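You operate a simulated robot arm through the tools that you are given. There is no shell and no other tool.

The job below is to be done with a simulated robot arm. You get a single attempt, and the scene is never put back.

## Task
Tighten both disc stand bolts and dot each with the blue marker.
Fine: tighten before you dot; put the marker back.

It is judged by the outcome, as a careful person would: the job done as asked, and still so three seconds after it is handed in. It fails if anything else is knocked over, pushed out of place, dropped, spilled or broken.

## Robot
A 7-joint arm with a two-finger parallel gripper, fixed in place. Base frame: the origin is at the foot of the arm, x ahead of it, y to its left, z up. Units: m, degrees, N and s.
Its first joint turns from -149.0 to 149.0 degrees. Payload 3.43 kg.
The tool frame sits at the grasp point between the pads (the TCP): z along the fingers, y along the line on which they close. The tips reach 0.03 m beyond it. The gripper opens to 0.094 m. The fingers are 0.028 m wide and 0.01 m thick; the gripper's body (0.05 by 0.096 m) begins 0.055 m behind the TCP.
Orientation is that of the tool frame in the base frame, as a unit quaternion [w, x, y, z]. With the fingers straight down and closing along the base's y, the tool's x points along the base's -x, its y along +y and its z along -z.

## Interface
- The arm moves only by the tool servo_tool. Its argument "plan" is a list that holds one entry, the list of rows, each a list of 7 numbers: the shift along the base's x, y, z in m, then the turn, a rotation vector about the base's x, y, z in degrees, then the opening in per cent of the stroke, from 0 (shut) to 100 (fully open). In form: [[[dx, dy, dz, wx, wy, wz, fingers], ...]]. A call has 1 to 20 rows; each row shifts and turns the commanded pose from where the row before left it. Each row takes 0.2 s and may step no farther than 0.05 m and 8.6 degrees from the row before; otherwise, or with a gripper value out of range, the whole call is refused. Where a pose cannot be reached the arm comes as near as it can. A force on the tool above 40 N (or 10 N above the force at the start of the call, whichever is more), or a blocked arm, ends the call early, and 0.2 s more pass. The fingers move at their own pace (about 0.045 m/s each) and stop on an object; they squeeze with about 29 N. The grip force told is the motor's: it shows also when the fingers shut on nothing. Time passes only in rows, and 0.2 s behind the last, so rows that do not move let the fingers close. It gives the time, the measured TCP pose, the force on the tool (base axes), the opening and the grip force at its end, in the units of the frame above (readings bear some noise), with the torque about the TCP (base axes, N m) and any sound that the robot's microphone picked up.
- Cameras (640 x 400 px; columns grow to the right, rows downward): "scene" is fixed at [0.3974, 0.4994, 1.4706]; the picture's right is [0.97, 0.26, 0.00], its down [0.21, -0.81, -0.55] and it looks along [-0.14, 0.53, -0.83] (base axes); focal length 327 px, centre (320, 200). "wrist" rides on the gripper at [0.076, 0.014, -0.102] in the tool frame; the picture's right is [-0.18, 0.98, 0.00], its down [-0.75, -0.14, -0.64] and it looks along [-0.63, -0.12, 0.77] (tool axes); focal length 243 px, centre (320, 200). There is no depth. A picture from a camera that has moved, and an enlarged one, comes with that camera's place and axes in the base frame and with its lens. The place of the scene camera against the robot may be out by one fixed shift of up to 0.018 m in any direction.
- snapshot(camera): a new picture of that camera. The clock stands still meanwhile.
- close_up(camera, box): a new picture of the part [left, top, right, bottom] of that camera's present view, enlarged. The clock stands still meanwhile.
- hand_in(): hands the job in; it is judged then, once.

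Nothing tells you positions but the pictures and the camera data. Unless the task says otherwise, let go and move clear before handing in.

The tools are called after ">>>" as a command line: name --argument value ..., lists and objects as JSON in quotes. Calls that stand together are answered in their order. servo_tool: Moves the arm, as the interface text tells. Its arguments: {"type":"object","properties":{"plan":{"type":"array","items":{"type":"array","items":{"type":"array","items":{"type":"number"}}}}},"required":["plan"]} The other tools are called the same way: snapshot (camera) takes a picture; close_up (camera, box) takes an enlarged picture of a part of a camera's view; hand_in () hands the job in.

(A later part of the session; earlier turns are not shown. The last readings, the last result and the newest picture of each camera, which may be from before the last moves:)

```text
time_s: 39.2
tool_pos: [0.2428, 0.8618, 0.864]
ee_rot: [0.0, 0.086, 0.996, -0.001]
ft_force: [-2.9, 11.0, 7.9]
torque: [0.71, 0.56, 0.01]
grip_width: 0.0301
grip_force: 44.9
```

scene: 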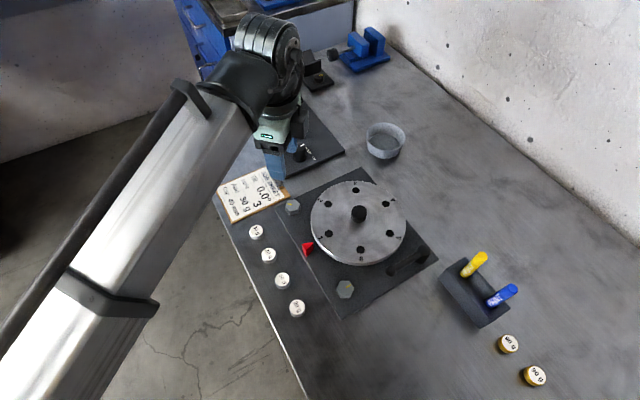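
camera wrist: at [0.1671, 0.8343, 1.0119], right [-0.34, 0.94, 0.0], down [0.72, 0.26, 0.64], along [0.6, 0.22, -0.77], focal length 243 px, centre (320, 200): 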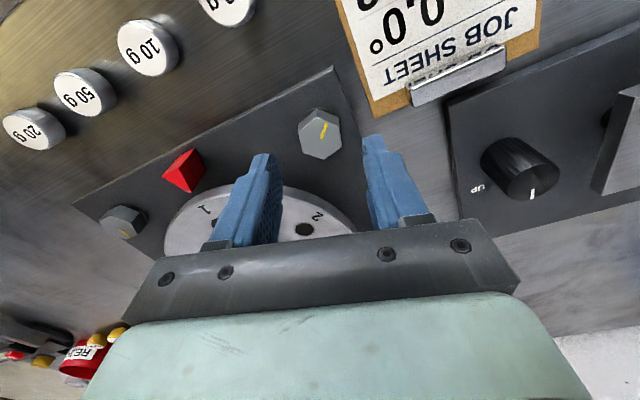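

>>> servo_tool --plan '[[[0, 0.0003, 0.0002, 0, 0, -4, 0], [0, 0, 0, 0, 0, -6, 0], [0, 0, 0, 0, 0, -6, 0], [0, 0, 0, 0, 0, -6, 0], [0, 0, 0, 0, 0, 0, 0]]]'

>>> close_up --camera "wrist" --box '[240, 110, 400, 210]'

```text
time_s: 40.4
tool_pos: [0.2415, 0.8615, 0.864]
ee_rot: [0.0, 0.275, 0.961, 0.001]
ft_force: [2.2, 12.4, -6.3]
torque: [0.62, 0.15, 0.03]
grip_width: 0.0297
grip_force: 45.0
```

```text
4.00 times, centred on (320, 160) of wrist
camera zoom: at [0.1844, 0.9136, 0.9654], right [0.68, 0.74, 0.0], down [0.57, -0.52, 0.64], along [0.47, -0.43, -0.77], focal length 970 px, centre (320, 360)
```

zoom: 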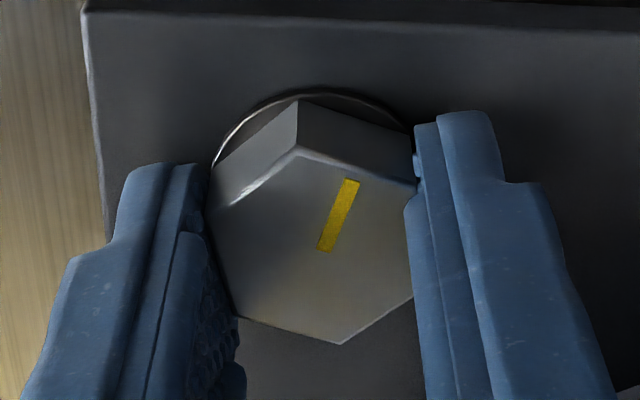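

>>> servo_tool --plan '[[[0, 0.0004, -0.0001, 0, 0, -4, 0], [0, 0, 0, 0, 0, -6, 0], [0, 0, 0, 0, 0, -6, 0], [0, 0, 0, 0, 0, -6, 0], [0, 0, 0, 0, 0, 0, 0]]]'

```text
time_s: 41.6
tool_pos: [0.2418, 0.8613, 0.864]
ee_rot: [0.0, 0.453, 0.892, 0.0]
ft_force: [9.9, 9.7, -5.5]
torque: [0.22, 0.08, -0.04]
grip_width: 0.03
grip_force: 45.7
```

>>> servo_tool --plan '[[[0.0003, 0.0003, -0.0001, 0, 0, -4, 0], [0, 0, 0, 0, 0, -6, 0], [0, 0, 0, 0, 0, -6, 0], [0, 0, 0, 0, 0, 0, 0]]]'

```text
time_s: 42.6
tool_pos: [0.2416, 0.8617, 0.8642]
ee_rot: [0.001, 0.572, 0.82, -0.001]
ft_force: [7.6, 5.8, 1.3]
torque: [-1.01, -0.75, 0.02]
grip_width: 0.0299
grip_force: 44.8
```

>>> servo_tool --plan '[[[0.0003, 0.0001, 0, 0, 0, -4, 0], [0, 0, 0, 0, 0, -6, 0], [0, 0, 0, 0, 0, -4, 0], [0, 0, 0, 0, 0, 0, 0]]]'

```text
time_s: 43.6
tool_pos: [0.2423, 0.8604, 0.8647]
ee_rot: [-0.001, 0.668, 0.744, -0.001]
ft_force: [4.3, 2.1, 4.8]
torque: [-1.13, -0.32, -0.01]
grip_width: 0.0299
grip_force: 45.3
```

>>> servo_tool --plan '[[[0.0002, 0, 0, 0, 0, -3, 0], [0, 0, 0, 0, 0, -3, 0], [0, 0, 0, 0, 0, 0, 0]]]'

```text
time_s: 44.4
tool_pos: [0.2416, 0.8616, 0.8636]
ee_rot: [0.0, 0.706, 0.708, -0.001]
ft_force: [-2.2, -9.4, -2.5]
torque: [0.97, -0.18, 0.0]
grip_width: 0.0297
grip_force: 44.9
```

>>> servo_tool --plan '[[[0, -0.0002, 0, 0, 0, -2, 0], [0, 0, 0, 0, 0, -2, 0], [0, 0, 0, 0, 0, 0, 0]]]'

>>> close_up --camera "wrist" --box '[240, 110, 400, 210]'

```text
time_s: 45.2
tool_pos: [0.2427, 0.863, 0.8653]
ee_rot: [0.0, 0.73, 0.683, 0.0]
ft_force: [0.4, -3.4, 5.0]
torque: [-0.98, 0.37, -0.02]
grip_width: 0.0302
grip_force: 45.1
```

```text
4.00 times, centred on (320, 160) of wrist
camera zoom: at [0.2611, 0.9364, 0.9654], right [0.97, -0.25, 0.0], down [-0.19, -0.74, 0.64], along [-0.16, -0.62, -0.77], focal length 970 px, centre (320, 360)
```

zoom: 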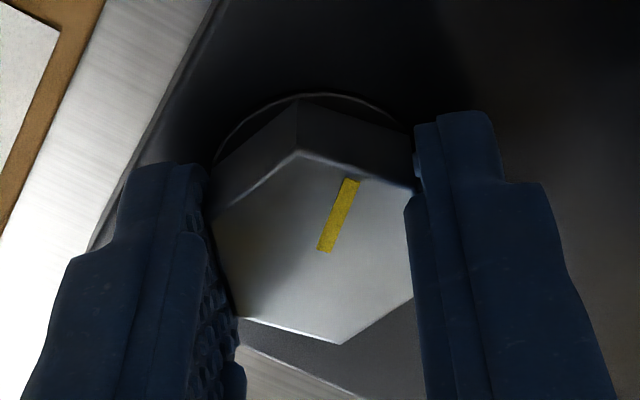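

No resistance yet after about 124° and the wrist is near its limit, so I'll release, lift, rotate back 120° and regrip.

>>> servo_tool --plan '[[[0, 0, 0, 0, 0, 0, 50], [0, 0, 0, 0, 0, 0, 50], [0, 0, 0.02, 0, 0, 0, 55], [0, 0, 0.02, 0, 0, 8, 55], [0, 0, 0, 0, 0, 8, 55], [0, 0, 0, 0, 0, 8, 55], [0, 0, 0, 0, 0, 8, 55], [0, 0, 0, 0, 0, 8, 55], [0, 0, 0, 0, 0, 8, 55], [0, 0, 0, 0, 0, 8, 55], [0, 0, 0, 0, 0, 8, 55], [0, 0, 0, 0, 0, 8, 55], [0, 0, 0, 0, 0, 8, 55], [0, 0, 0, 0, 0, 8, 55], [0, 0, 0, 0, 0, 8, 55], [0, 0, 0, 0, 0, 8, 55], [0, 0, 0, 0, 0, 8, 55], [0, 0, 0, 0, 0, 8, 55], [0, 0, 0, 0, 0, 0, 55]]]'

>>> snapshot --camera "wrist"

>>> close_up --camera "wrist" --box '[240, 80, 400, 180]'

```text
time_s: 49.2
tool_pos: [0.2412, 0.8622, 0.9047]
ee_rot: [0.0, -0.228, 0.974, 0.0]
ft_force: [-0.8, 0.0, 0.1]
torque: [0.0, -0.03, 0.02]
grip_width: 0.0515
grip_force: 0.0
```

```text
taken
camera wrist: at [0.1667, 0.8404, 1.0059], right [-0.27, 0.96, 0.0], down [0.74, 0.21, 0.64], along [0.62, 0.17, -0.77], focal length 243 px, centre (320, 200)
```

wrist: 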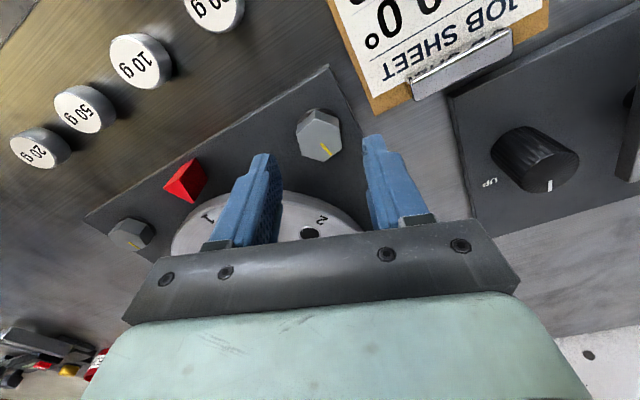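

```text
4.00 times, centred on (320, 130) of wrist
camera zoom: at [0.1667, 0.8404, 1.0059], right [-0.27, 0.96, 0.0], down [0.74, 0.21, 0.64], along [0.62, 0.17, -0.77], focal length 970 px, centre (320, 480)
```

zoom: 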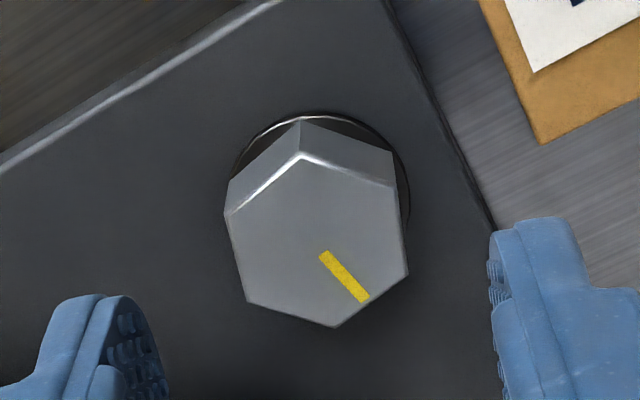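

Well aligned again. Descend and regrip.

>>> servo_tool --plan '[[[0.0005, -0.0007, -0.012, 0, 0, 0, 55], [0, 0, -0.012, 0, 0, 0, 55], [0, 0, -0.01, 0, 0, 0, 55], [0, 0, -0.007, 0, 0, 0, 55], [0, 0, 0, 0, 0, 0, 55], [0, 0, 0, 0, 0, 0, 0], [0, 0, 0, 0, 0, 0, 0], [0, 0, 0, 0, 0, 0, 0], [0, 0, 0, 0, 0, 0, 0]]]'

>>> close_up --camera "wrist" --box '[240, 110, 400, 210]'

```text
time_s: 51.2
tool_pos: [0.2418, 0.8598, 0.8625]
ee_rot: [0.001, -0.227, 0.974, 0.0]
ft_force: [-2.4, 3.3, -1.1]
torque: [0.19, -0.01, 0.04]
grip_width: 0.0296
grip_force: 45.3
```

```text
4.00 times, centred on (320, 160) of wrist
camera zoom: at [0.167, 0.8402, 0.9648], right [-0.27, 0.96, 0.0], down [0.74, 0.21, 0.64], along [0.62, 0.17, -0.77], focal length 970 px, centre (320, 360)
```

zoom: 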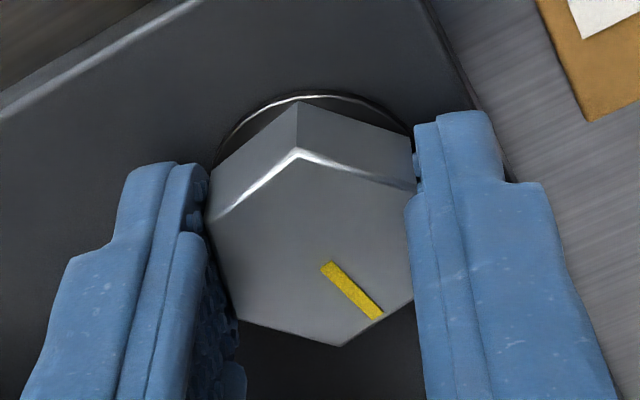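

>>> servo_tool --plan '[[[0, 0.0001, 0.0002, 0, 0, -4, 0], [0, 0, 0, 0, 0, -4, 0], [0, 0, 0, 0, 0, 0, 0]]]'

```text
time_s: 52.0
tool_pos: [0.2417, 0.8618, 0.8617]
ee_rot: [-0.001, -0.158, 0.988, 0.001]
ft_force: [-10.0, 5.7, -6.0]
torque: [0.54, -1.03, -0.02]
grip_width: 0.0299
grip_force: 45.2
```

>>> servo_tool --plan '[[[-0.0003, 0.0001, 0, 0, 0, -5, 0], [0, 0, 0, 0, 0, -5, 0], [0, 0, 0, 0, 0, -5, 0], [0, 0, 0, 0, 0, 0, 0]]]'

```text
time_s: 53.0
tool_pos: [0.2427, 0.8605, 0.8629]
ee_rot: [0.0, -0.028, 1.0, -0.001]
ft_force: [0.1, 8.5, -2.8]
torque: [0.08, 0.18, 0.9]
grip_width: 0.0323
grip_force: 45.1
```

>>> close_up --camera "wrist" --box '[240, 110, 400, 210]'

```text
4.00 times, centred on (320, 160) of wrist
camera zoom: at [0.1662, 0.8713, 0.9651], right [0.13, 0.99, 0.0], down [0.76, -0.1, 0.64], along [0.64, -0.08, -0.77], focal length 970 px, centre (320, 360)
```

zoom: 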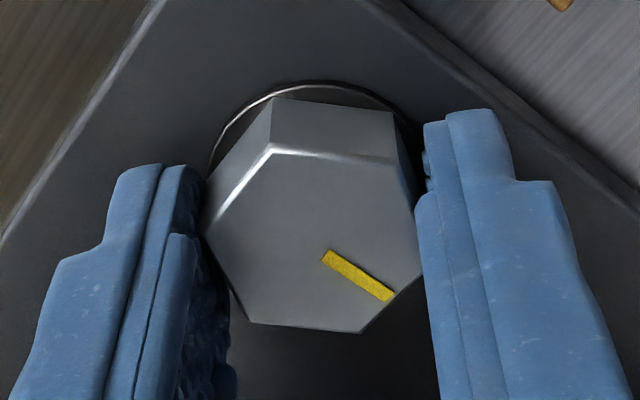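

The mark now points at 45°, just like bolt 2's final mark, and the fingers twist on the hex, so bolt 1 is at its stop. I'll realign, regrip and confirm with a clean torque reading.

>>> servo_tool --plan '[[[0, 0, 0, 0, 0, 0, 50], [0, 0, 0, 0, 0, 0, 50], [0, 0, 0.003, 0, 0, 0, 50], [0, 0, 0, 0, 0, 6, 50], [0, 0, 0, 0, 0, 5.8, 50], [0, 0, -0.003, 0, 0, 0, 50], [0, 0, 0, 0, 0, 0, 50], [0, 0, 0, 0, 0, 0, 0], [0, 0, 0, 0, 0, 0, 0], [0, 0, 0, 0, 0, 0, 0], [0, 0, 0, 0, 0, 0, 0]]]'

>>> close_up --camera "wrist" --box '[240, 110, 400, 210]'

```text
time_s: 55.4
tool_pos: [0.2429, 0.8609, 0.8639]
ee_rot: [0.0, -0.131, 0.991, 0.0]
ft_force: [-1.1, 6.2, -0.3]
torque: [0.13, 0.08, -0.02]
grip_width: 0.0298
grip_force: 45.2
```

```text
4.00 times, centred on (320, 160) of wrist
camera zoom: at [0.165, 0.8552, 0.9661], right [-0.08, 1.0, 0.0], down [0.76, 0.06, 0.64], along [0.64, 0.05, -0.77], focal length 970 px, centre (320, 360)
```

zoom: 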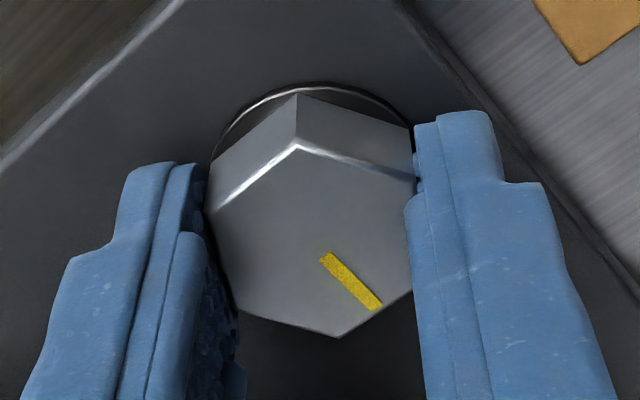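

>>> servo_tool --plan '[[[0, 0, 0, 0, 0, -2, 0], [0, 0, 0, 0, 0, -2, 0], [0, 0, 0, 0, 0, 0, 0]]]'

```text
time_s: 56.2
tool_pos: [0.2425, 0.8623, 0.8642]
ee_rot: [-0.001, -0.097, 0.995, 0.001]
ft_force: [-8.7, 11.5, 12.1]
torque: [0.3, -0.11, 1.22]
grip_width: 0.0304
grip_force: 44.5
```

Bolt 1 is confirmed tight (1.22 N·m, no motion). I'll release, lift, and travel high toward the marker rack to look at it.

>>> servo_tool --plan '[[[0, 0, 0, 0, 0, 0, 50], [0, 0, 0, 0, 0, 0, 50], [0, 0, 0.03, 0, 0, 0, 50], [0, 0, 0.05, 0, 0, 0, 50], [0, 0, 0.05, 0, 0, 0, 50], [0, 0, 0.05, 0, 0, 0, 50], [0.02, -0.01, 0.03, 0, 0, 3, 50], [0.032, -0.015, 0.003, 0, 0, 3, 50], [0.032, -0.015, 0.003, 0, 0, 3, 50], [0.032, -0.015, 0.003, 0, 0, 3, 50], [0.032, -0.015, 0.003, 0, 0, 3, 50], [0.032, -0.015, 0.003, 0, 0, 3, 50], [0.032, -0.015, 0.003, 0, 0, 3, 50], [0.032, -0.015, 0.003, 0, 0, 3, 50], [0.032, -0.015, 0.003, 0, 0, 3, 50], [0.032, -0.015, 0, 0, 0, 3, 50], [0.03, -0.017, 0, 0, 0, 3, 50], [0, 0, 0, 0, 0, 0, 50], [0, 0, 0, 0, 0, 0, 50]]]'

>>> snapshot --camera "wrist"

>>> close_up --camera "scene" --box '[240, 160, 400, 320]'

```text
time_s: 60.2
tool_pos: [0.5798, 0.6996, 1.096]
ee_rot: [0.001, -0.375, 0.927, 0.0]
ft_force: [0.7, 0.0, -0.1]
torque: [0.03, 0.0, 0.01]
grip_width: 0.0473
grip_force: 0.1
```

```text
taken
camera wrist: at [0.5145, 0.6559, 1.198], right [-0.55, 0.83, 0.0], down [0.64, 0.42, 0.64], along [0.54, 0.35, -0.77], focal length 243 px, centre (320, 200)
```

wrist: 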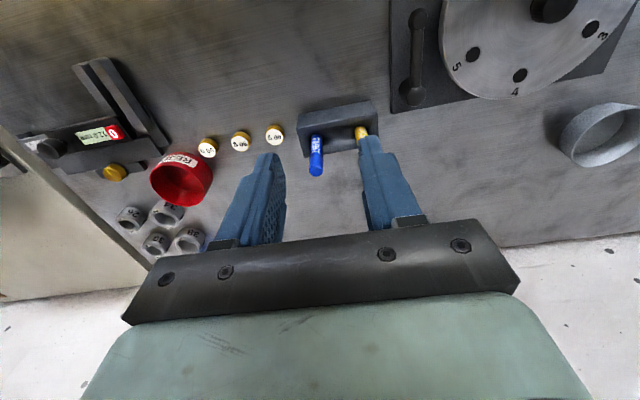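

```text
2.50 times, centred on (320, 240) of scene
camera zoom: at [0.3974, 0.4994, 1.4706], right [0.97, 0.26, 0.0], down [0.21, -0.81, -0.55], along [-0.14, 0.53, -0.83], focal length 817 px, centre (320, 100)
```

zoom: 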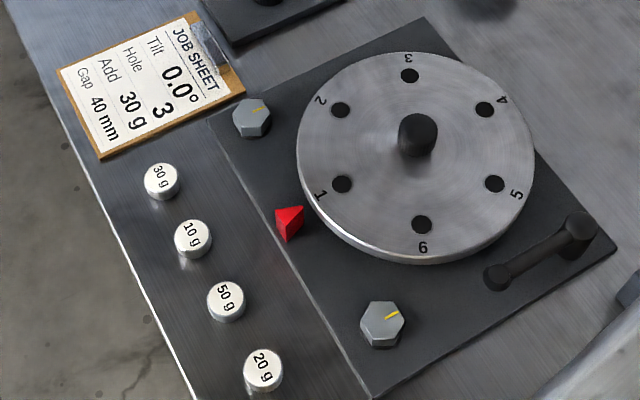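

Both bolts' marks now point the same way, tight. Now zoom on the marker rack.

>>> close_up --camera "wrist" --box '[260, 80, 420, 200]'

```text
3.33 times, centred on (340, 140) of wrist
camera zoom: at [0.5145, 0.6559, 1.198], right [-0.55, 0.83, 0.0], down [0.64, 0.42, 0.64], along [0.54, 0.35, -0.77], focal length 809 px, centre (253, 400)
```

zoom: 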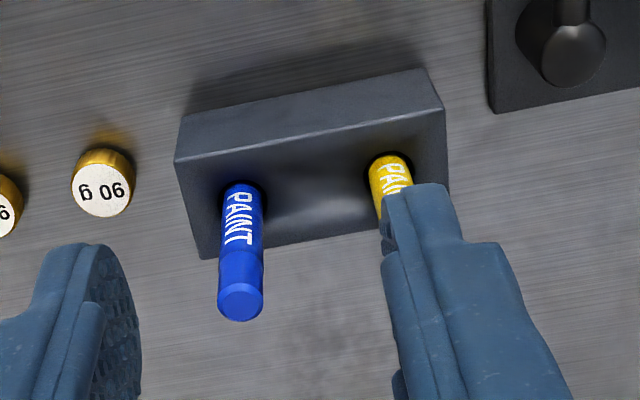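

>>> servo_tool --plan '[[[0.012, 0.005, -0.009, 0, 0, 0, 60], [0.012, 0.005, -0.009, 0, 0, 0, 60], [0.012, 0.005, -0.009, 0, 0, 0, 60], [0.012, 0.005, -0.009, 0, 0, 0, 60], [0, 0, 0, 0, 0, 0, 60], [0, 0, 0, 0, 0, 0, 60]]]'

>>> snapshot --camera "wrist"

>>> close_up --camera "wrist" --box '[240, 80, 400, 180]'

```text
time_s: 61.6
tool_pos: [0.6286, 0.7175, 1.0604]
ee_rot: [0.0, -0.375, 0.927, -0.001]
ft_force: [0.3, 1.2, -0.5]
torque: [-0.01, -0.01, -0.01]
grip_width: 0.0564
grip_force: 0.1
```

```text
taken
camera wrist: at [0.5636, 0.6747, 1.1623], right [-0.55, 0.83, 0.0], down [0.64, 0.42, 0.64], along [0.54, 0.35, -0.77], focal length 243 px, centre (320, 200)
```

wrist: 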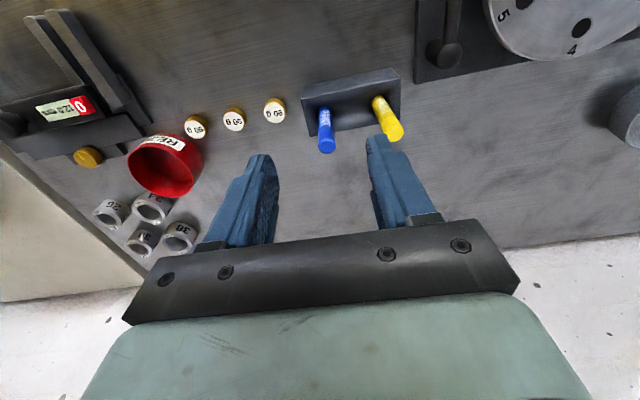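

```text
4.00 times, centred on (320, 130) of wrist
camera zoom: at [0.5636, 0.6747, 1.1623], right [-0.55, 0.83, 0.0], down [0.64, 0.42, 0.64], along [0.54, 0.35, -0.77], focal length 970 px, centre (320, 480)
```

zoom: 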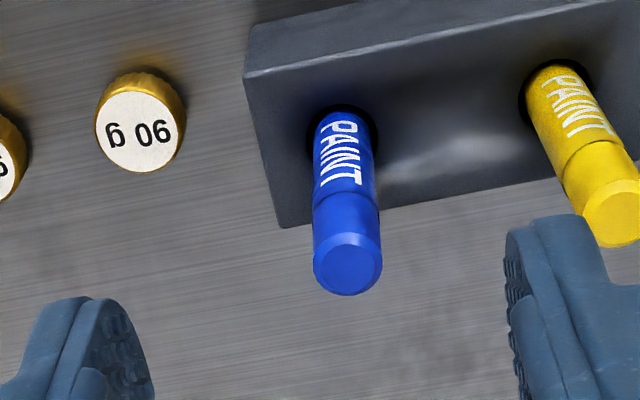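

The blue marker's top is at about (0.650, 0.739, 0.953), 16 mm diameter, with the rack top near z ≈ 0.866. I'll move over it, keeping the tips above its top, and check the reach.

>>> servo_tool --plan '[[[0.0071, 0.007, -0.01, 0, 0, 0, 50], [0.0071, 0.007, -0.01, 0, 0, 0, 50], [0.0072, 0.007, -0.01, 0, 0, 0, 50], [0, 0, 0, 0, 0, 0, 50], [0, 0, 0, 0, 0, 0, 50]]]'

>>> snapshot --camera "wrist"

>>> close_up --camera "wrist" --box '[240, 80, 400, 180]'

```text
time_s: 62.8
tool_pos: [0.6494, 0.7392, 1.0305]
ee_rot: [-0.001, -0.375, 0.927, 0.0]
ft_force: [0.3, -0.1, 0.7]
torque: [0.02, -0.01, -0.01]
grip_width: 0.0469
grip_force: 0.0
```

```text
taken
camera wrist: at [0.5844, 0.6964, 1.133], right [-0.55, 0.83, 0.0], down [0.64, 0.42, 0.64], along [0.54, 0.35, -0.77], focal length 243 px, centre (320, 200)
```

wrist: 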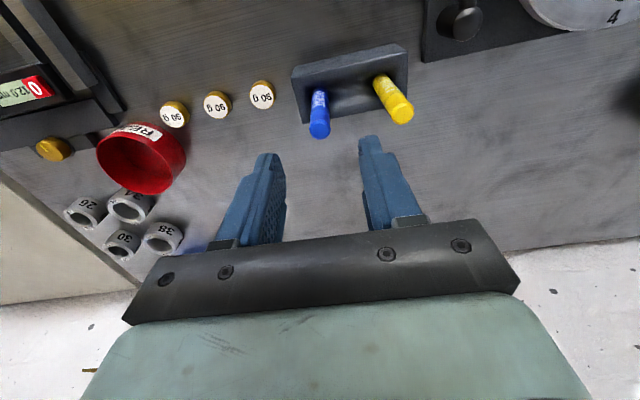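

```text
4.00 times, centred on (320, 130) of wrist
camera zoom: at [0.5844, 0.6964, 1.133], right [-0.55, 0.83, 0.0], down [0.64, 0.42, 0.64], along [0.54, 0.35, -0.77], focal length 970 px, centre (320, 480)
```

zoom: 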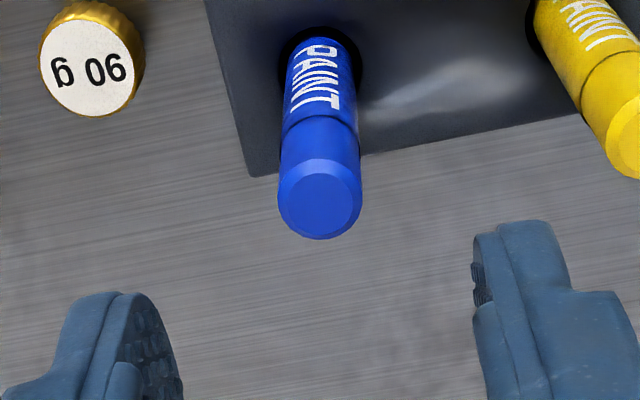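

The marker axis refines to (0.654, 0.742), top ≈ 0.945. I'll shift outward slightly, descend part way and check.

>>> servo_tool --plan '[[[0.0025, 0.0015, -0.01, 0, 0, 0, 50], [0.0025, 0.0015, -0.01, 0, 0, 0, 50], [0, 0, -0.01, 0, 0, 0, 50], [0, 0, -0.01, 0, 0, 0, 50], [0, 0, -0.01, 0, 0, 0, 50], [0, 0, 0, 0, 0, 0, 50], [0, 0, 0, 0, 0, 0, 50]]]'

>>> snapshot --camera "wrist"

>>> snapshot --camera "scene"

```text
time_s: 64.4
tool_pos: [0.654, 0.7432, 0.9798]
ee_rot: [0.0, -0.375, 0.927, 0.0]
ft_force: [0.5, 0.3, 0.6]
torque: [0.01, -0.03, -0.01]
grip_width: 0.0471
grip_force: 0.0
```

```text
taken
camera wrist: at [0.5895, 0.7006, 1.0822], right [-0.55, 0.83, 0.0], down [0.64, 0.42, 0.64], along [0.54, 0.35, -0.77], focal length 243 px, centre (320, 200)
```

wrist: 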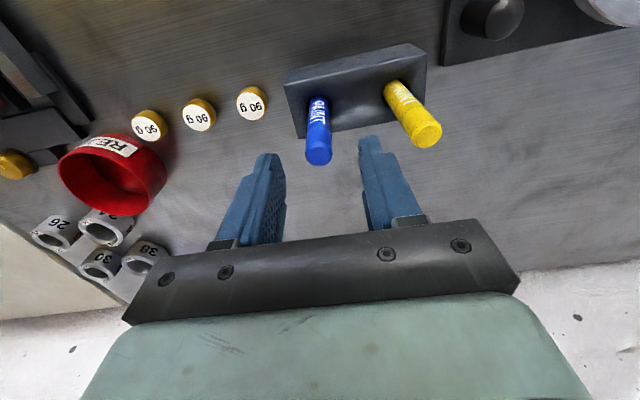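

```text
taken
```

scene: 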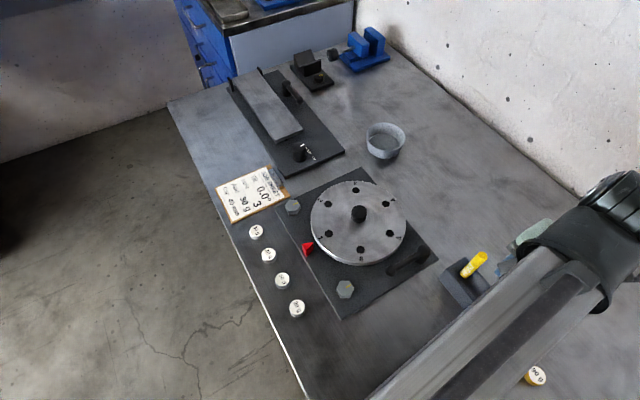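

Aligned with the marker top between the fingers. Descending to grip height (z ≈ 0.917).

>>> servo_tool --plan '[[[0, 0, -0.01, 0, 0, 0, 50], [0, 0, -0.01, 0, 0, 0, 50], [0, 0, -0.01, 0, 0, 0, 50], [0, 0, -0.01, 0, 0, 0, 50], [0, 0, -0.01, 0, 0, 0, 50], [0, 0, -0.01, 0, 0, 0, 50], [0, 0, 0, 0, 0, 0, 50], [0, 0, 0, 0, 0, 0, 50]]]'

>>> snapshot --camera "wrist"

>>> close_up --camera "wrist" --box '[240, 110, 400, 210]'

```text
time_s: 66.2
tool_pos: [0.656, 0.7436, 0.9214]
ee_rot: [0.0, -0.375, 0.927, 0.0]
ft_force: [0.1, -0.6, 0.2]
torque: [0.02, -0.01, -0.02]
grip_width: 0.0472
grip_force: 0.0
```

```text
taken
camera wrist: at [0.5912, 0.7001, 1.0236], right [-0.55, 0.83, 0.0], down [0.64, 0.42, 0.64], along [0.54, 0.35, -0.77], focal length 243 px, centre (320, 200)
```

wrist: 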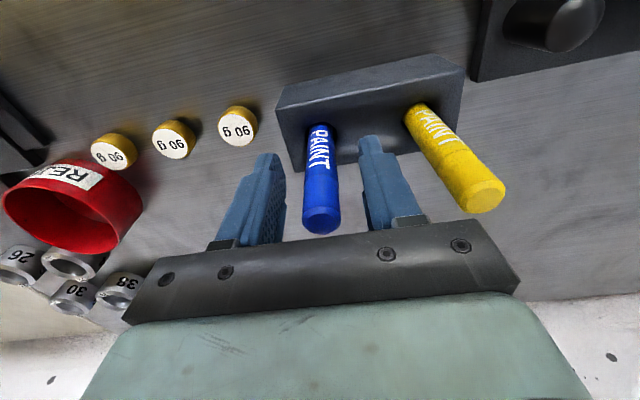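

```text
4.00 times, centred on (320, 160) of wrist
camera zoom: at [0.5912, 0.7001, 1.0236], right [-0.55, 0.83, 0.0], down [0.64, 0.42, 0.64], along [0.54, 0.35, -0.77], focal length 970 px, centre (320, 360)
```

zoom: 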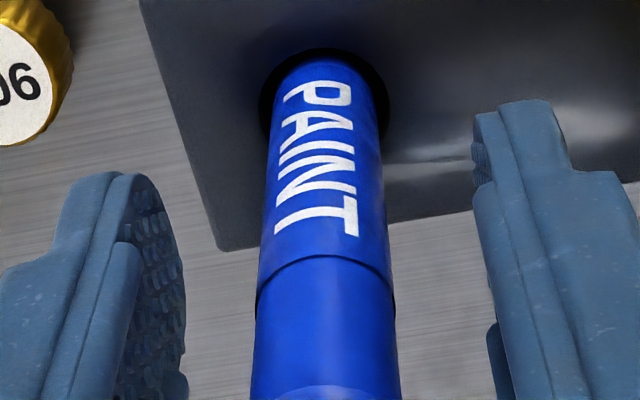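

The marker is nicely between the fingers. I'll go 12 mm lower for a firmer grip and close on it.

>>> servo_tool --plan '[[[-0.0008, -0.0005, -0.006, 0, 0, 0, 50], [-0.0007, -0.0005, -0.006, 0, 0, 0, 50], [0, 0, 0, 0, 0, 0, 50], [0, 0, 0, 0, 0, 0, 0], [0, 0, 0, 0, 0, 0, 0], [0, 0, 0, 0, 0, 0, 0], [0, 0, 0, 0, 0, 0, 0]]]'

>>> snapshot --camera "wrist"

```text
time_s: 67.8
tool_pos: [0.6546, 0.7415, 0.9075]
ee_rot: [-0.001, -0.374, 0.927, 0.0]
ft_force: [-0.4, -0.1, -0.2]
torque: [-0.01, -0.03, 0.01]
grip_width: 0.0154
grip_force: 28.8
```

```text
taken
camera wrist: at [0.5896, 0.6996, 1.0109], right [-0.55, 0.83, 0.0], down [0.64, 0.42, 0.64], along [0.54, 0.35, -0.77], focal length 243 px, centre (320, 200)
```

wrist: 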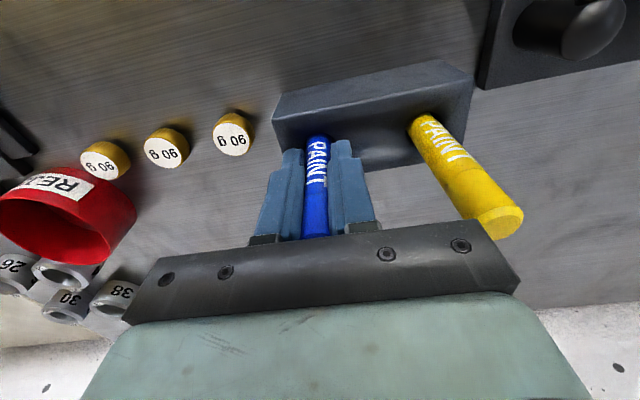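

Marker gripped (15.4 mm) with no side force. Lifting straight up slowly.

>>> servo_tool --plan '[[[0, 0, 0.01, 0, 0, 0, 0], [0, 0, 0.01, 0, 0, 0, 0], [0, 0, 0.01, 0, 0, 0, 0], [0, 0, 0, 0, 0, 0, 0]]]'

>>> snapshot --camera "wrist"

```text
time_s: 68.8
tool_pos: [0.6535, 0.7418, 0.9393]
ee_rot: [0.0, -0.375, 0.927, 0.001]
ft_force: [0.2, -0.2, -0.2]
torque: [-0.01, 0.02, -0.03]
grip_width: 0.0153
grip_force: 28.9
```

```text
taken
camera wrist: at [0.5897, 0.6989, 1.041], right [-0.55, 0.83, 0.0], down [0.64, 0.42, 0.64], along [0.54, 0.35, -0.77], focal length 243 px, centre (320, 200)
```

wrist: 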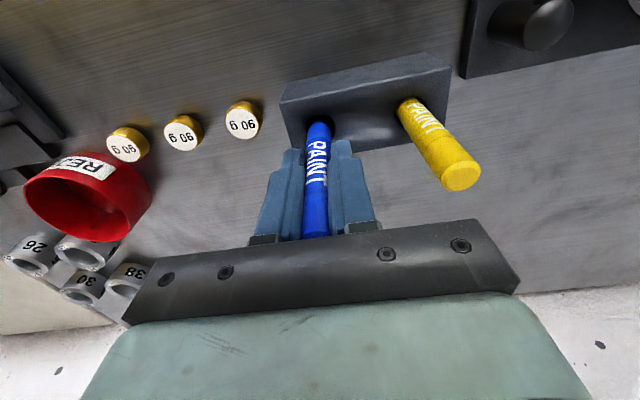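

>>> servo_tool --plan '[[[0, 0, 0.012, 0, 0, 0, 0], [0, 0, 0.012, 0, 0, 0, 0], [0, 0, 0.012, 0, 0, 0, 0], [0, 0, 0.012, 0, 0, 0, 0], [0, 0, 0.012, 0, 0, 0, 0], [0, 0, 0, 0, 0, 0, 0]]]'

>>> snapshot --camera "wrist"

>>> close_up --camera "wrist" --box '[240, 80, 400, 200]'

>>> snapshot --camera "scene"

```text
time_s: 70.2
tool_pos: [0.6516, 0.7421, 0.9985]
ee_rot: [-0.001, -0.374, 0.927, 0.0]
ft_force: [-0.1, 1.2, -0.5]
torque: [0.0, 0.0, 0.0]
grip_width: 0.0155
grip_force: 28.7
```

```text
taken
camera wrist: at [0.5876, 0.6997, 1.1003], right [-0.55, 0.83, 0.0], down [0.64, 0.42, 0.64], along [0.54, 0.35, -0.77], focal length 243 px, centre (320, 200)
```

wrist: 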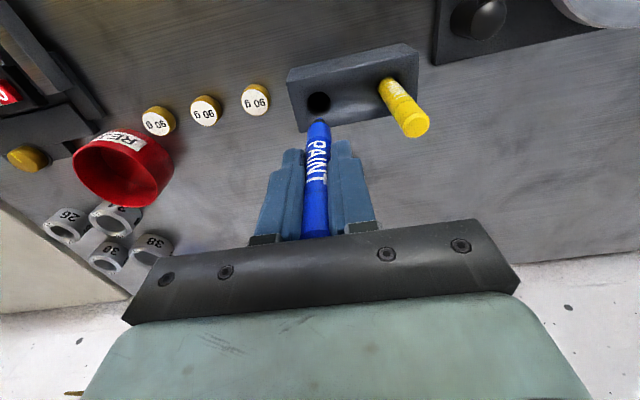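

```text
3.33 times, centred on (320, 140) of wrist
camera zoom: at [0.5876, 0.6997, 1.1003], right [-0.55, 0.83, 0.0], down [0.64, 0.42, 0.64], along [0.54, 0.35, -0.77], focal length 809 px, centre (320, 400)
```

zoom: 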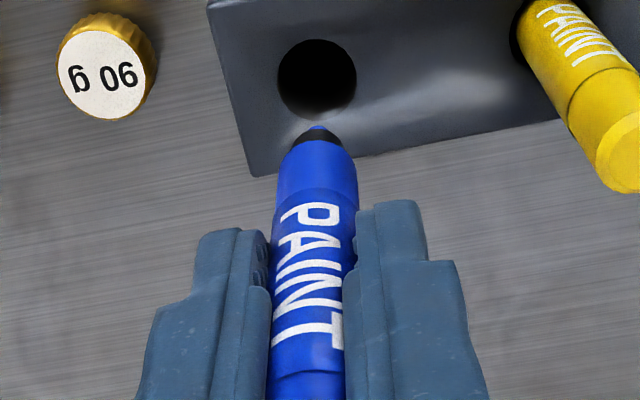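

```text
taken
```

scene: 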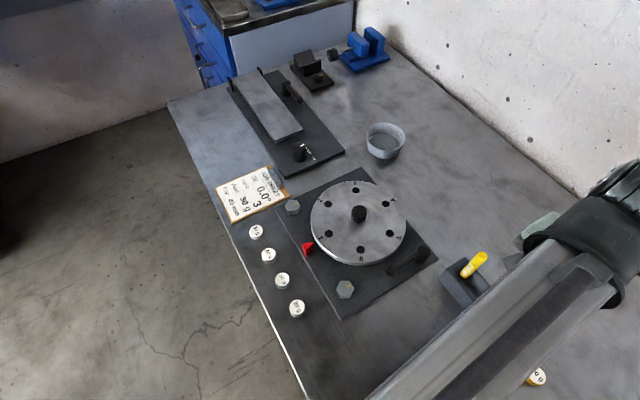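

The marker is out, nib down, about 97 mm below the TCP. I'll raise it, carry it over bolt 2 and stop with the nib well above the head.

>>> servo_tool --plan '[[[0, 0, 0.03, 0, 0, 0, 0], [0, 0, 0.03, 0, 0, 0, 0], [0, 0, 0.02, 0, 0, 0, 0], [-0.0285, -0.0038, 0, 0, 0, 0, 0], [-0.0285, -0.0038, 0, 0, 0, 0, 0], [-0.0285, -0.0038, 0, 0, 0, 0, 0], [-0.0285, -0.0038, 0, 0, 0, 0, 0], [-0.0285, -0.0038, 0, 0, 0, 0, 0], [-0.0285, -0.0038, 0, 0, 0, 0, 0], [-0.0285, -0.0038, 0, 0, 0, 0, 0], [-0.0285, -0.0038, 0, 0, 0, 0, 0], [-0.0285, -0.0038, 0, 0, 0, 0, 0], [0, 0, -0.025, 0, 0, 0, 0], [0, 0, -0.025, 0, 0, 0, 0], [0, 0, -0.025, 0, 0, 0, 0], [0, 0, -0.02, 0, 0, 0, 0], [0, 0, 0, 0, 0, 0, 0], [0, 0, 0, 0, 0, 0, 0]]]'

>>> snapshot --camera "wrist"

>>> close_up --camera "wrist" --box '[240, 80, 400, 180]'

```text
time_s: 74.0
tool_pos: [0.3972, 0.7068, 0.9857]
ee_rot: [0.0, -0.374, 0.927, 0.0]
ft_force: [-0.3, 0.4, 0.4]
torque: [0.01, 0.02, 0.01]
grip_width: 0.0158
grip_force: 29.0
```

```text
taken
camera wrist: at [0.3316, 0.6638, 1.0885], right [-0.55, 0.83, 0.0], down [0.64, 0.42, 0.64], along [0.54, 0.35, -0.77], focal length 243 px, centre (320, 200)
```

wrist: 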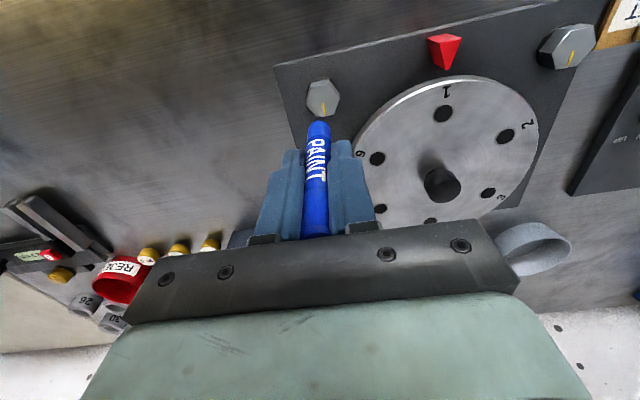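

```text
4.00 times, centred on (320, 130) of wrist
camera zoom: at [0.3316, 0.6638, 1.0885], right [-0.55, 0.83, 0.0], down [0.64, 0.42, 0.64], along [0.54, 0.35, -0.77], focal length 970 px, centre (320, 480)
```

zoom: 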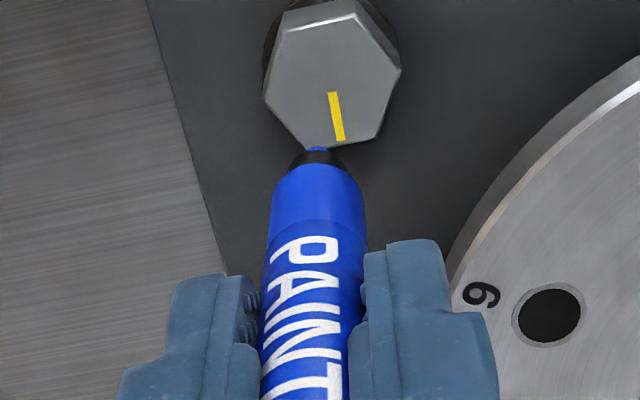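

The nib is ~40 mm above bolt 2's head. I'll shift a few mm to centre it and descend most of the way.

>>> servo_tool --plan '[[[-0.0018, 0.0004, -0.006, 0, 0, 0, 0], [-0.0017, 0.0004, -0.006, 0, 0, 0, 0], [0, 0, -0.006, 0, 0, 0, 0], [0, 0, -0.006, 0, 0, 0, 0], [0, 0, -0.005, 0, 0, 0, 0], [0, 0, 0, 0, 0, 0, 0], [0, 0, 0, 0, 0, 0, 0]]]'

>>> close_up --camera "wrist" --box '[270, 90, 370, 150]'

>>> close_up --camera "scene" --box '[300, 250, 400, 320]'

```text
time_s: 75.6
tool_pos: [0.3933, 0.7093, 0.9536]
ee_rot: [0.0, -0.374, 0.927, 0.0]
ft_force: [0.4, 0.3, -0.5]
torque: [-0.01, -0.01, 0.0]
grip_width: 0.0158
grip_force: 28.7
```

```text
6.40 times, centred on (320, 120) of wrist
camera zoom: at [0.3282, 0.6655, 1.0556], right [-0.55, 0.83, 0.0], down [0.64, 0.42, 0.64], along [0.54, 0.35, -0.77], focal length 1553 px, centre (320, 712)
```

zoom: 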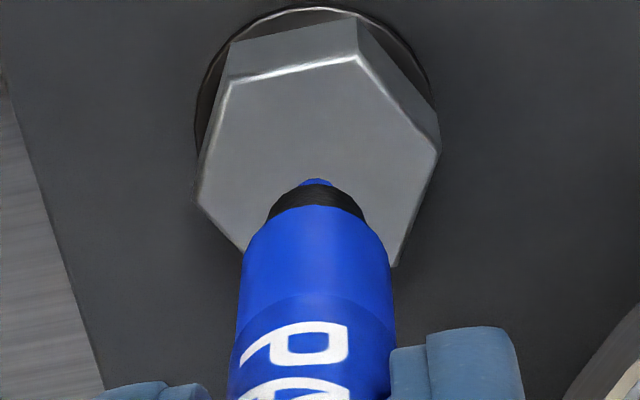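

```text
5.71 times, centred on (350, 285) of scene
camera zoom: at [0.3974, 0.4994, 1.4706], right [0.97, 0.26, 0.0], down [0.21, -0.81, -0.55], along [-0.14, 0.53, -0.83], focal length 1868 px, centre (149, -286)
```

zoom: 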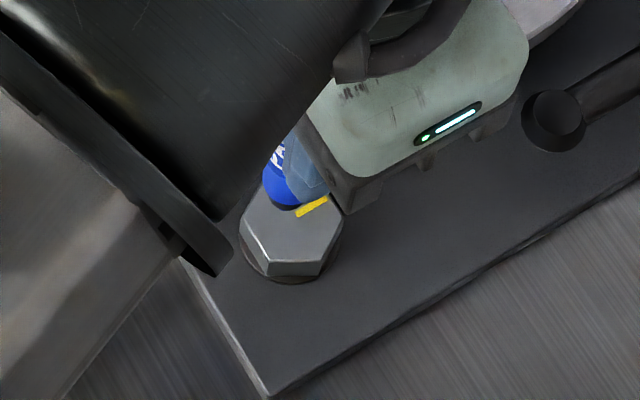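

The nib is over the head centre with several mm to go. I'll descend in small steps watching the force.

>>> servo_tool --plan '[[[0, 0, -0.0015, 0, 0, 0, 0], [0, 0, -0.0015, 0, 0, 0, 0], [0, 0, 0, 0, 0, 0, 0]]]'

>>> close_up --camera "wrist" --box '[270, 90, 370, 150]'

```text
time_s: 76.4
tool_pos: [0.3931, 0.7082, 0.9514]
ee_rot: [0.0, -0.374, 0.928, 0.0]
ft_force: [0.1, 0.2, -0.7]
torque: [0.01, 0.05, 0.05]
grip_width: 0.0156
grip_force: 28.6
```

```text
6.40 times, centred on (320, 120) of wrist
camera zoom: at [0.3284, 0.6659, 1.0534], right [-0.55, 0.83, 0.0], down [0.64, 0.42, 0.64], along [0.54, 0.35, -0.77], focal length 1553 px, centre (320, 712)
```

zoom: 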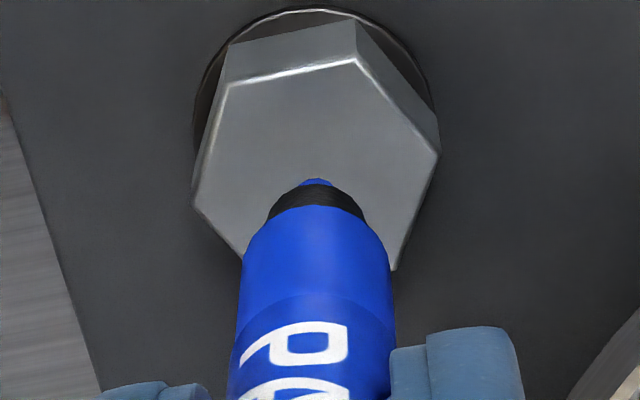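

>>> servo_tool --plan '[[[0, 0, -0.001, 0, 0, 0, 0], [0, 0, -0.001, 0, 0, 0, 0], [0, 0, 0, 0, 0, 0, 0]]]'

```text
time_s: 77.2
tool_pos: [0.3932, 0.7086, 0.9495]
ee_rot: [0.0, -0.375, 0.927, 0.0]
ft_force: [-0.1, 0.6, -0.5]
torque: [-0.02, -0.02, 0.0]
grip_width: 0.0157
grip_force: 28.7
```

>>> servo_tool --plan '[[[0, 0, -0.0008, 0, 0, 0, 0], [0, 0, -0.0007, 0, 0, 0, 0], [0, 0, 0, 0, 0, 0, 0]]]'

>>> close_up --camera "wrist" --box '[270, 90, 370, 150]'

```text
time_s: 78.0
tool_pos: [0.3931, 0.7086, 0.9482]
ee_rot: [0.0, -0.375, 0.927, 0.0]
ft_force: [0.7, -0.3, -0.5]
torque: [-0.02, -0.02, 0.0]
grip_width: 0.0158
grip_force: 29.0
```

```text
6.40 times, centred on (320, 120) of wrist
camera zoom: at [0.3283, 0.6662, 1.0498], right [-0.55, 0.83, 0.0], down [0.64, 0.42, 0.64], along [0.54, 0.35, -0.77], focal length 1553 px, centre (320, 712)
```

zoom: 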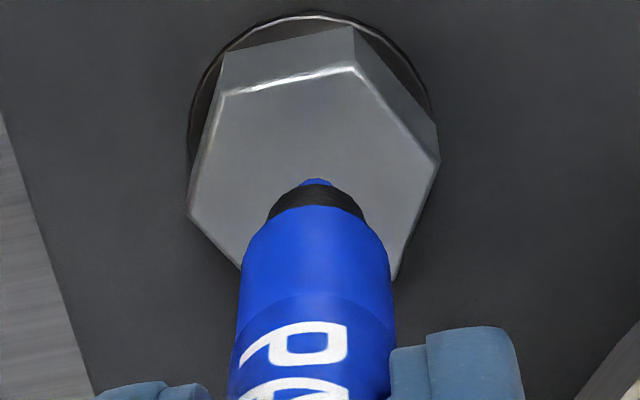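

>>> servo_tool --plan '[[[0, 0, -0.0008, 0, 0, 0, 0], [0, 0, -0.0007, 0, 0, 0, 0], [0, 0, 0, 0, 0, 0, 0]]]'

```text
time_s: 78.8
tool_pos: [0.3929, 0.7093, 0.9462]
ee_rot: [0.0, -0.375, 0.927, 0.0]
ft_force: [0.4, 1.0, -0.1]
torque: [-0.03, -0.02, 0.0]
grip_width: 0.0155
grip_force: 29.1
```

>>> servo_tool --plan '[[[0, -0.0003, -0.0007, 0, 0, 0, 0], [0, 0, -0.0007, 0, 0, 0, 0], [0, 0, 0, 0, 0, 0, 0]]]'

>>> close_up --camera "wrist" --box '[270, 90, 370, 150]'

```text
time_s: 79.6
tool_pos: [0.3931, 0.7089, 0.9445]
ee_rot: [0.0, -0.374, 0.927, 0.0]
ft_force: [-0.7, 0.3, 0.8]
torque: [0.0, 0.0, -0.01]
grip_width: 0.0156
grip_force: 29.1
```

```text
6.40 times, centred on (320, 120) of wrist
camera zoom: at [0.328, 0.6664, 1.0471], right [-0.55, 0.83, 0.0], down [0.64, 0.42, 0.64], along [0.54, 0.35, -0.77], focal length 1553 px, centre (320, 712)
```

zoom: 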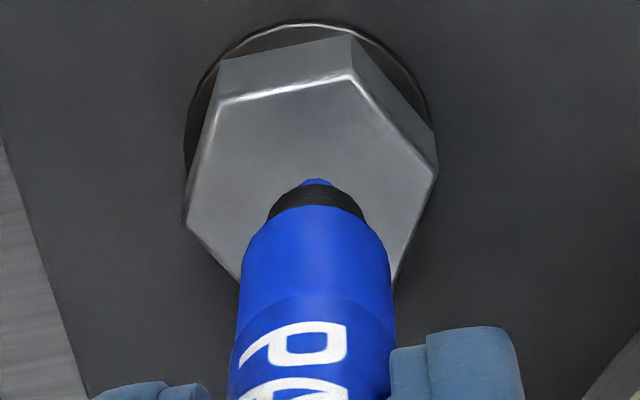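

>>> servo_tool --plan '[[[0.0005, 0, -0.0006, 0, 0, 0, 0], [0.0005, 0, -0.0006, 0, 0, 0, 0], [0, 0, 0, 0, 0, 0, 0]]]'

```text
time_s: 80.4
tool_pos: [0.3948, 0.7091, 0.9446]
ee_rot: [0.0, -0.374, 0.927, 0.0]
ft_force: [-0.4, 1.2, -0.8]
torque: [0.01, 0.0, 0.05]
grip_width: 0.0156
grip_force: 28.8
```

>>> servo_tool --plan '[[[0, 0, -0.0006, 0, 0, 0, 0], [0, 0, -0.0006, 0, 0, 0, 0], [0, 0, 0, 0, 0, 0, 0]]]'

>>> close_up --camera "wrist" --box '[270, 90, 370, 150]'

```text
time_s: 81.2
tool_pos: [0.3937, 0.7075, 0.9433]
ee_rot: [0.0, -0.375, 0.927, 0.0]
ft_force: [-0.7, -0.1, -0.1]
torque: [-0.01, -0.02, 0.0]
grip_width: 0.0157
grip_force: 28.9
```

```text
6.40 times, centred on (320, 120) of wrist
camera zoom: at [0.3288, 0.666, 1.0445], right [-0.55, 0.83, 0.0], down [0.64, 0.42, 0.64], along [0.54, 0.35, -0.77], focal length 1553 px, centre (320, 712)
```

zoom: 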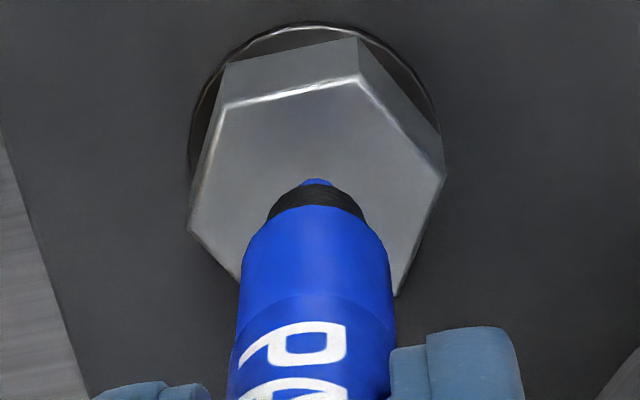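

>>> servo_tool --plan '[[[0, 0, -0.0006, 0, 0, 0, 0], [0, 0, -0.0006, 0, 0, 0, 0], [0, 0, 0, 0, 0, 0, 0]]]'

```text
time_s: 82.0
tool_pos: [0.3938, 0.7092, 0.9428]
ee_rot: [0.001, -0.374, 0.927, 0.0]
ft_force: [0.4, 0.4, 0.4]
torque: [-0.01, 0.0, 0.0]
grip_width: 0.0159
grip_force: 28.9
```

>>> servo_tool --plan '[[[0, 0, -0.0006, 0, 0, 0, 0], [0, 0, -0.0006, 0, 0, 0, 0], [0, 0, 0, 0, 0, 0, 0]]]'

>>> close_up --camera "wrist" --box '[270, 90, 370, 150]'

```text
time_s: 82.8
tool_pos: [0.3943, 0.7089, 0.94]
ee_rot: [0.0, -0.375, 0.927, 0.0]
ft_force: [-0.2, 0.3, -0.6]
torque: [0.01, -0.01, -0.01]
grip_width: 0.0155
grip_force: 29.5
```

```text
6.40 times, centred on (320, 120) of wrist
camera zoom: at [0.3293, 0.6653, 1.0422], right [-0.55, 0.83, 0.0], down [0.64, 0.42, 0.64], along [0.54, 0.35, -0.77], focal length 1553 px, centre (320, 712)
```

zoom: 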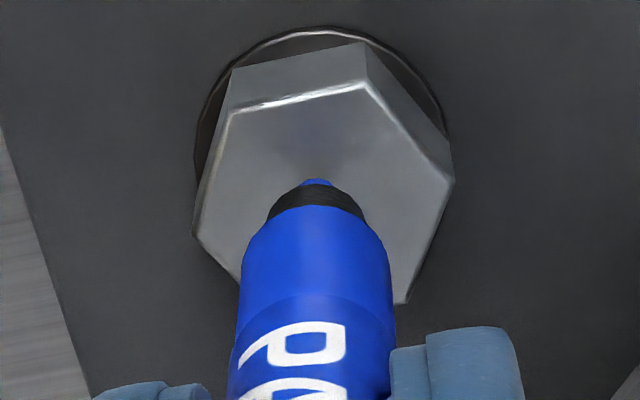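

A soft shadow is appearing near the nib, so contact is close. Continuing in ~1 mm steps.

>>> servo_tool --plan '[[[0, 0, -0.0005, 0, 0, 0, 0], [0, 0, -0.0005, 0, 0, 0, 0], [0, 0, 0, 0, 0, 0, 0]]]'

```text
time_s: 83.6
tool_pos: [0.393, 0.7094, 0.9405]
ee_rot: [0.0, -0.374, 0.928, 0.0]
ft_force: [-0.1, 0.2, 0.1]
torque: [-0.02, 0.01, -0.02]
grip_width: 0.0156
grip_force: 29.4
```

>>> servo_tool --plan '[[[0, 0, -0.0005, 0, 0, 0, 0], [0, 0, -0.0005, 0, 0, 0, 0], [0, 0, 0, 0, 0, 0, 0]]]'

>>> close_up --camera "wrist" --box '[270, 90, 370, 150]'

```text
time_s: 84.4
tool_pos: [0.3945, 0.7085, 0.9389]
ee_rot: [0.0, -0.374, 0.927, 0.0]
ft_force: [-1.0, 0.3, -1.3]
torque: [0.01, 0.01, 0.0]
grip_width: 0.0157
grip_force: 29.3
```

```text
6.40 times, centred on (320, 120) of wrist
camera zoom: at [0.3294, 0.6655, 1.0408], right [-0.55, 0.83, 0.0], down [0.64, 0.42, 0.64], along [0.54, 0.35, -0.77], focal length 1553 px, centre (320, 712)
```

zoom: 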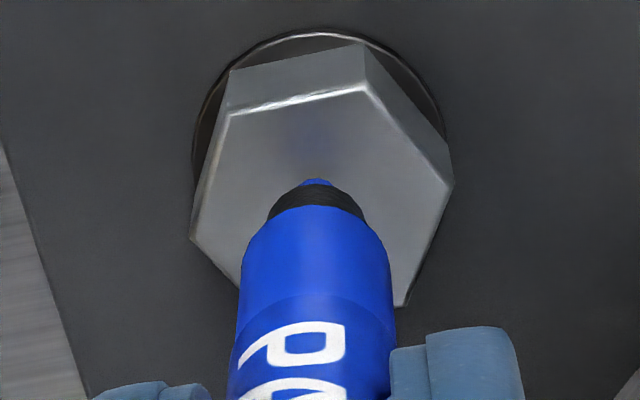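

>>> close_up --camera "wrist" --box '[308, 106, 332, 121]'

>>> servo_tool --plan '[[[0, 0, -0.0005, 0, 0, 0, 0], [0, 0, -0.0005, 0, 0, 0, 0], [0, 0, 0, 0, 0, 0, 0]]]'

```text
16.00 times, centred on (320, 114) of wrist
camera zoom: at [0.3294, 0.6655, 1.0408], right [-0.55, 0.83, 0.0], down [0.64, 0.42, 0.64], along [0.54, 0.35, -0.77], focal length 3882 px, centre (320, 1584)
```

zoom: 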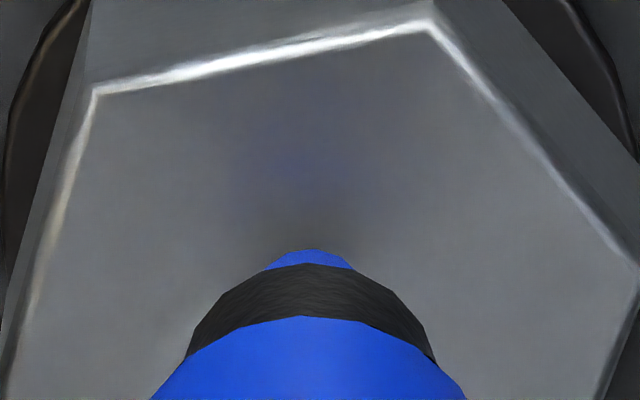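

```text
time_s: 85.2
tool_pos: [0.3942, 0.7089, 0.9379]
ee_rot: [0.0, -0.375, 0.927, 0.0]
ft_force: [-0.6, -0.4, -1.1]
torque: [0.02, -0.01, 0.01]
grip_width: 0.0156
grip_force: 29.1
```

>>> servo_tool --plan '[[[0, 0, -0.0004, 0, 0, 0, 0], [0, 0, -0.0004, 0, 0, 0, 0], [0, 0, 0, 0, 0, 0, 0]]]'

>>> close_up --camera "wrist" --box '[308, 106, 332, 121]'

```text
time_s: 86.0
tool_pos: [0.3954, 0.7087, 0.9368]
ee_rot: [0.0, -0.374, 0.927, 0.001]
ft_force: [0.0, 0.3, 0.5]
torque: [0.01, 0.03, -0.01]
grip_width: 0.0161
grip_force: 29.2
```

```text
16.00 times, centred on (320, 114) of wrist
camera zoom: at [0.3295, 0.6653, 1.0393], right [-0.55, 0.83, 0.0], down [0.64, 0.42, 0.64], along [0.54, 0.35, -0.77], focal length 3882 px, centre (320, 1584)
```

zoom: 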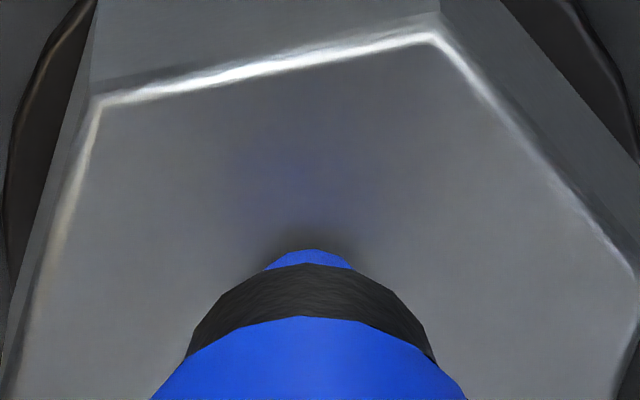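

>>> servo_tool --plan '[[[0, 0, -0.0004, 0, 0, 0, 0], [0, 0, -0.0004, 0, 0, 0, 0], [0, 0, 0, 0, 0, 0, 0]]]'

>>> close_up --camera "wrist" --box '[308, 106, 332, 121]'

```text
time_s: 86.8
tool_pos: [0.3925, 0.7074, 0.9373]
ee_rot: [0.001, -0.375, 0.927, 0.0]
ft_force: [-0.4, -0.4, 0.0]
torque: [-0.02, 0.0, -0.02]
grip_width: 0.0158
grip_force: 29.5
```

```text
16.00 times, centred on (320, 114) of wrist
camera zoom: at [0.3285, 0.6652, 1.0387], right [-0.55, 0.83, 0.0], down [0.64, 0.42, 0.64], along [0.54, 0.35, -0.77], focal length 3882 px, centre (320, 1584)
```

zoom: 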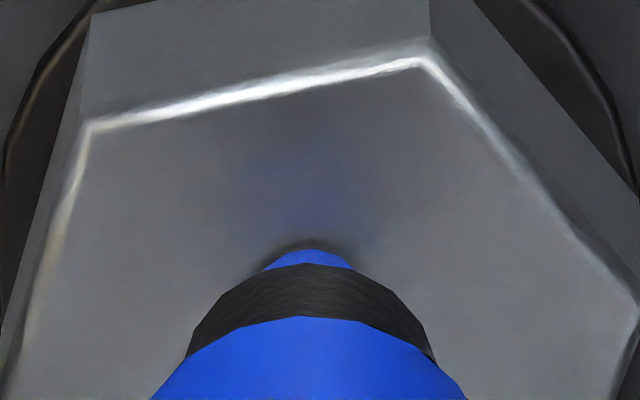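

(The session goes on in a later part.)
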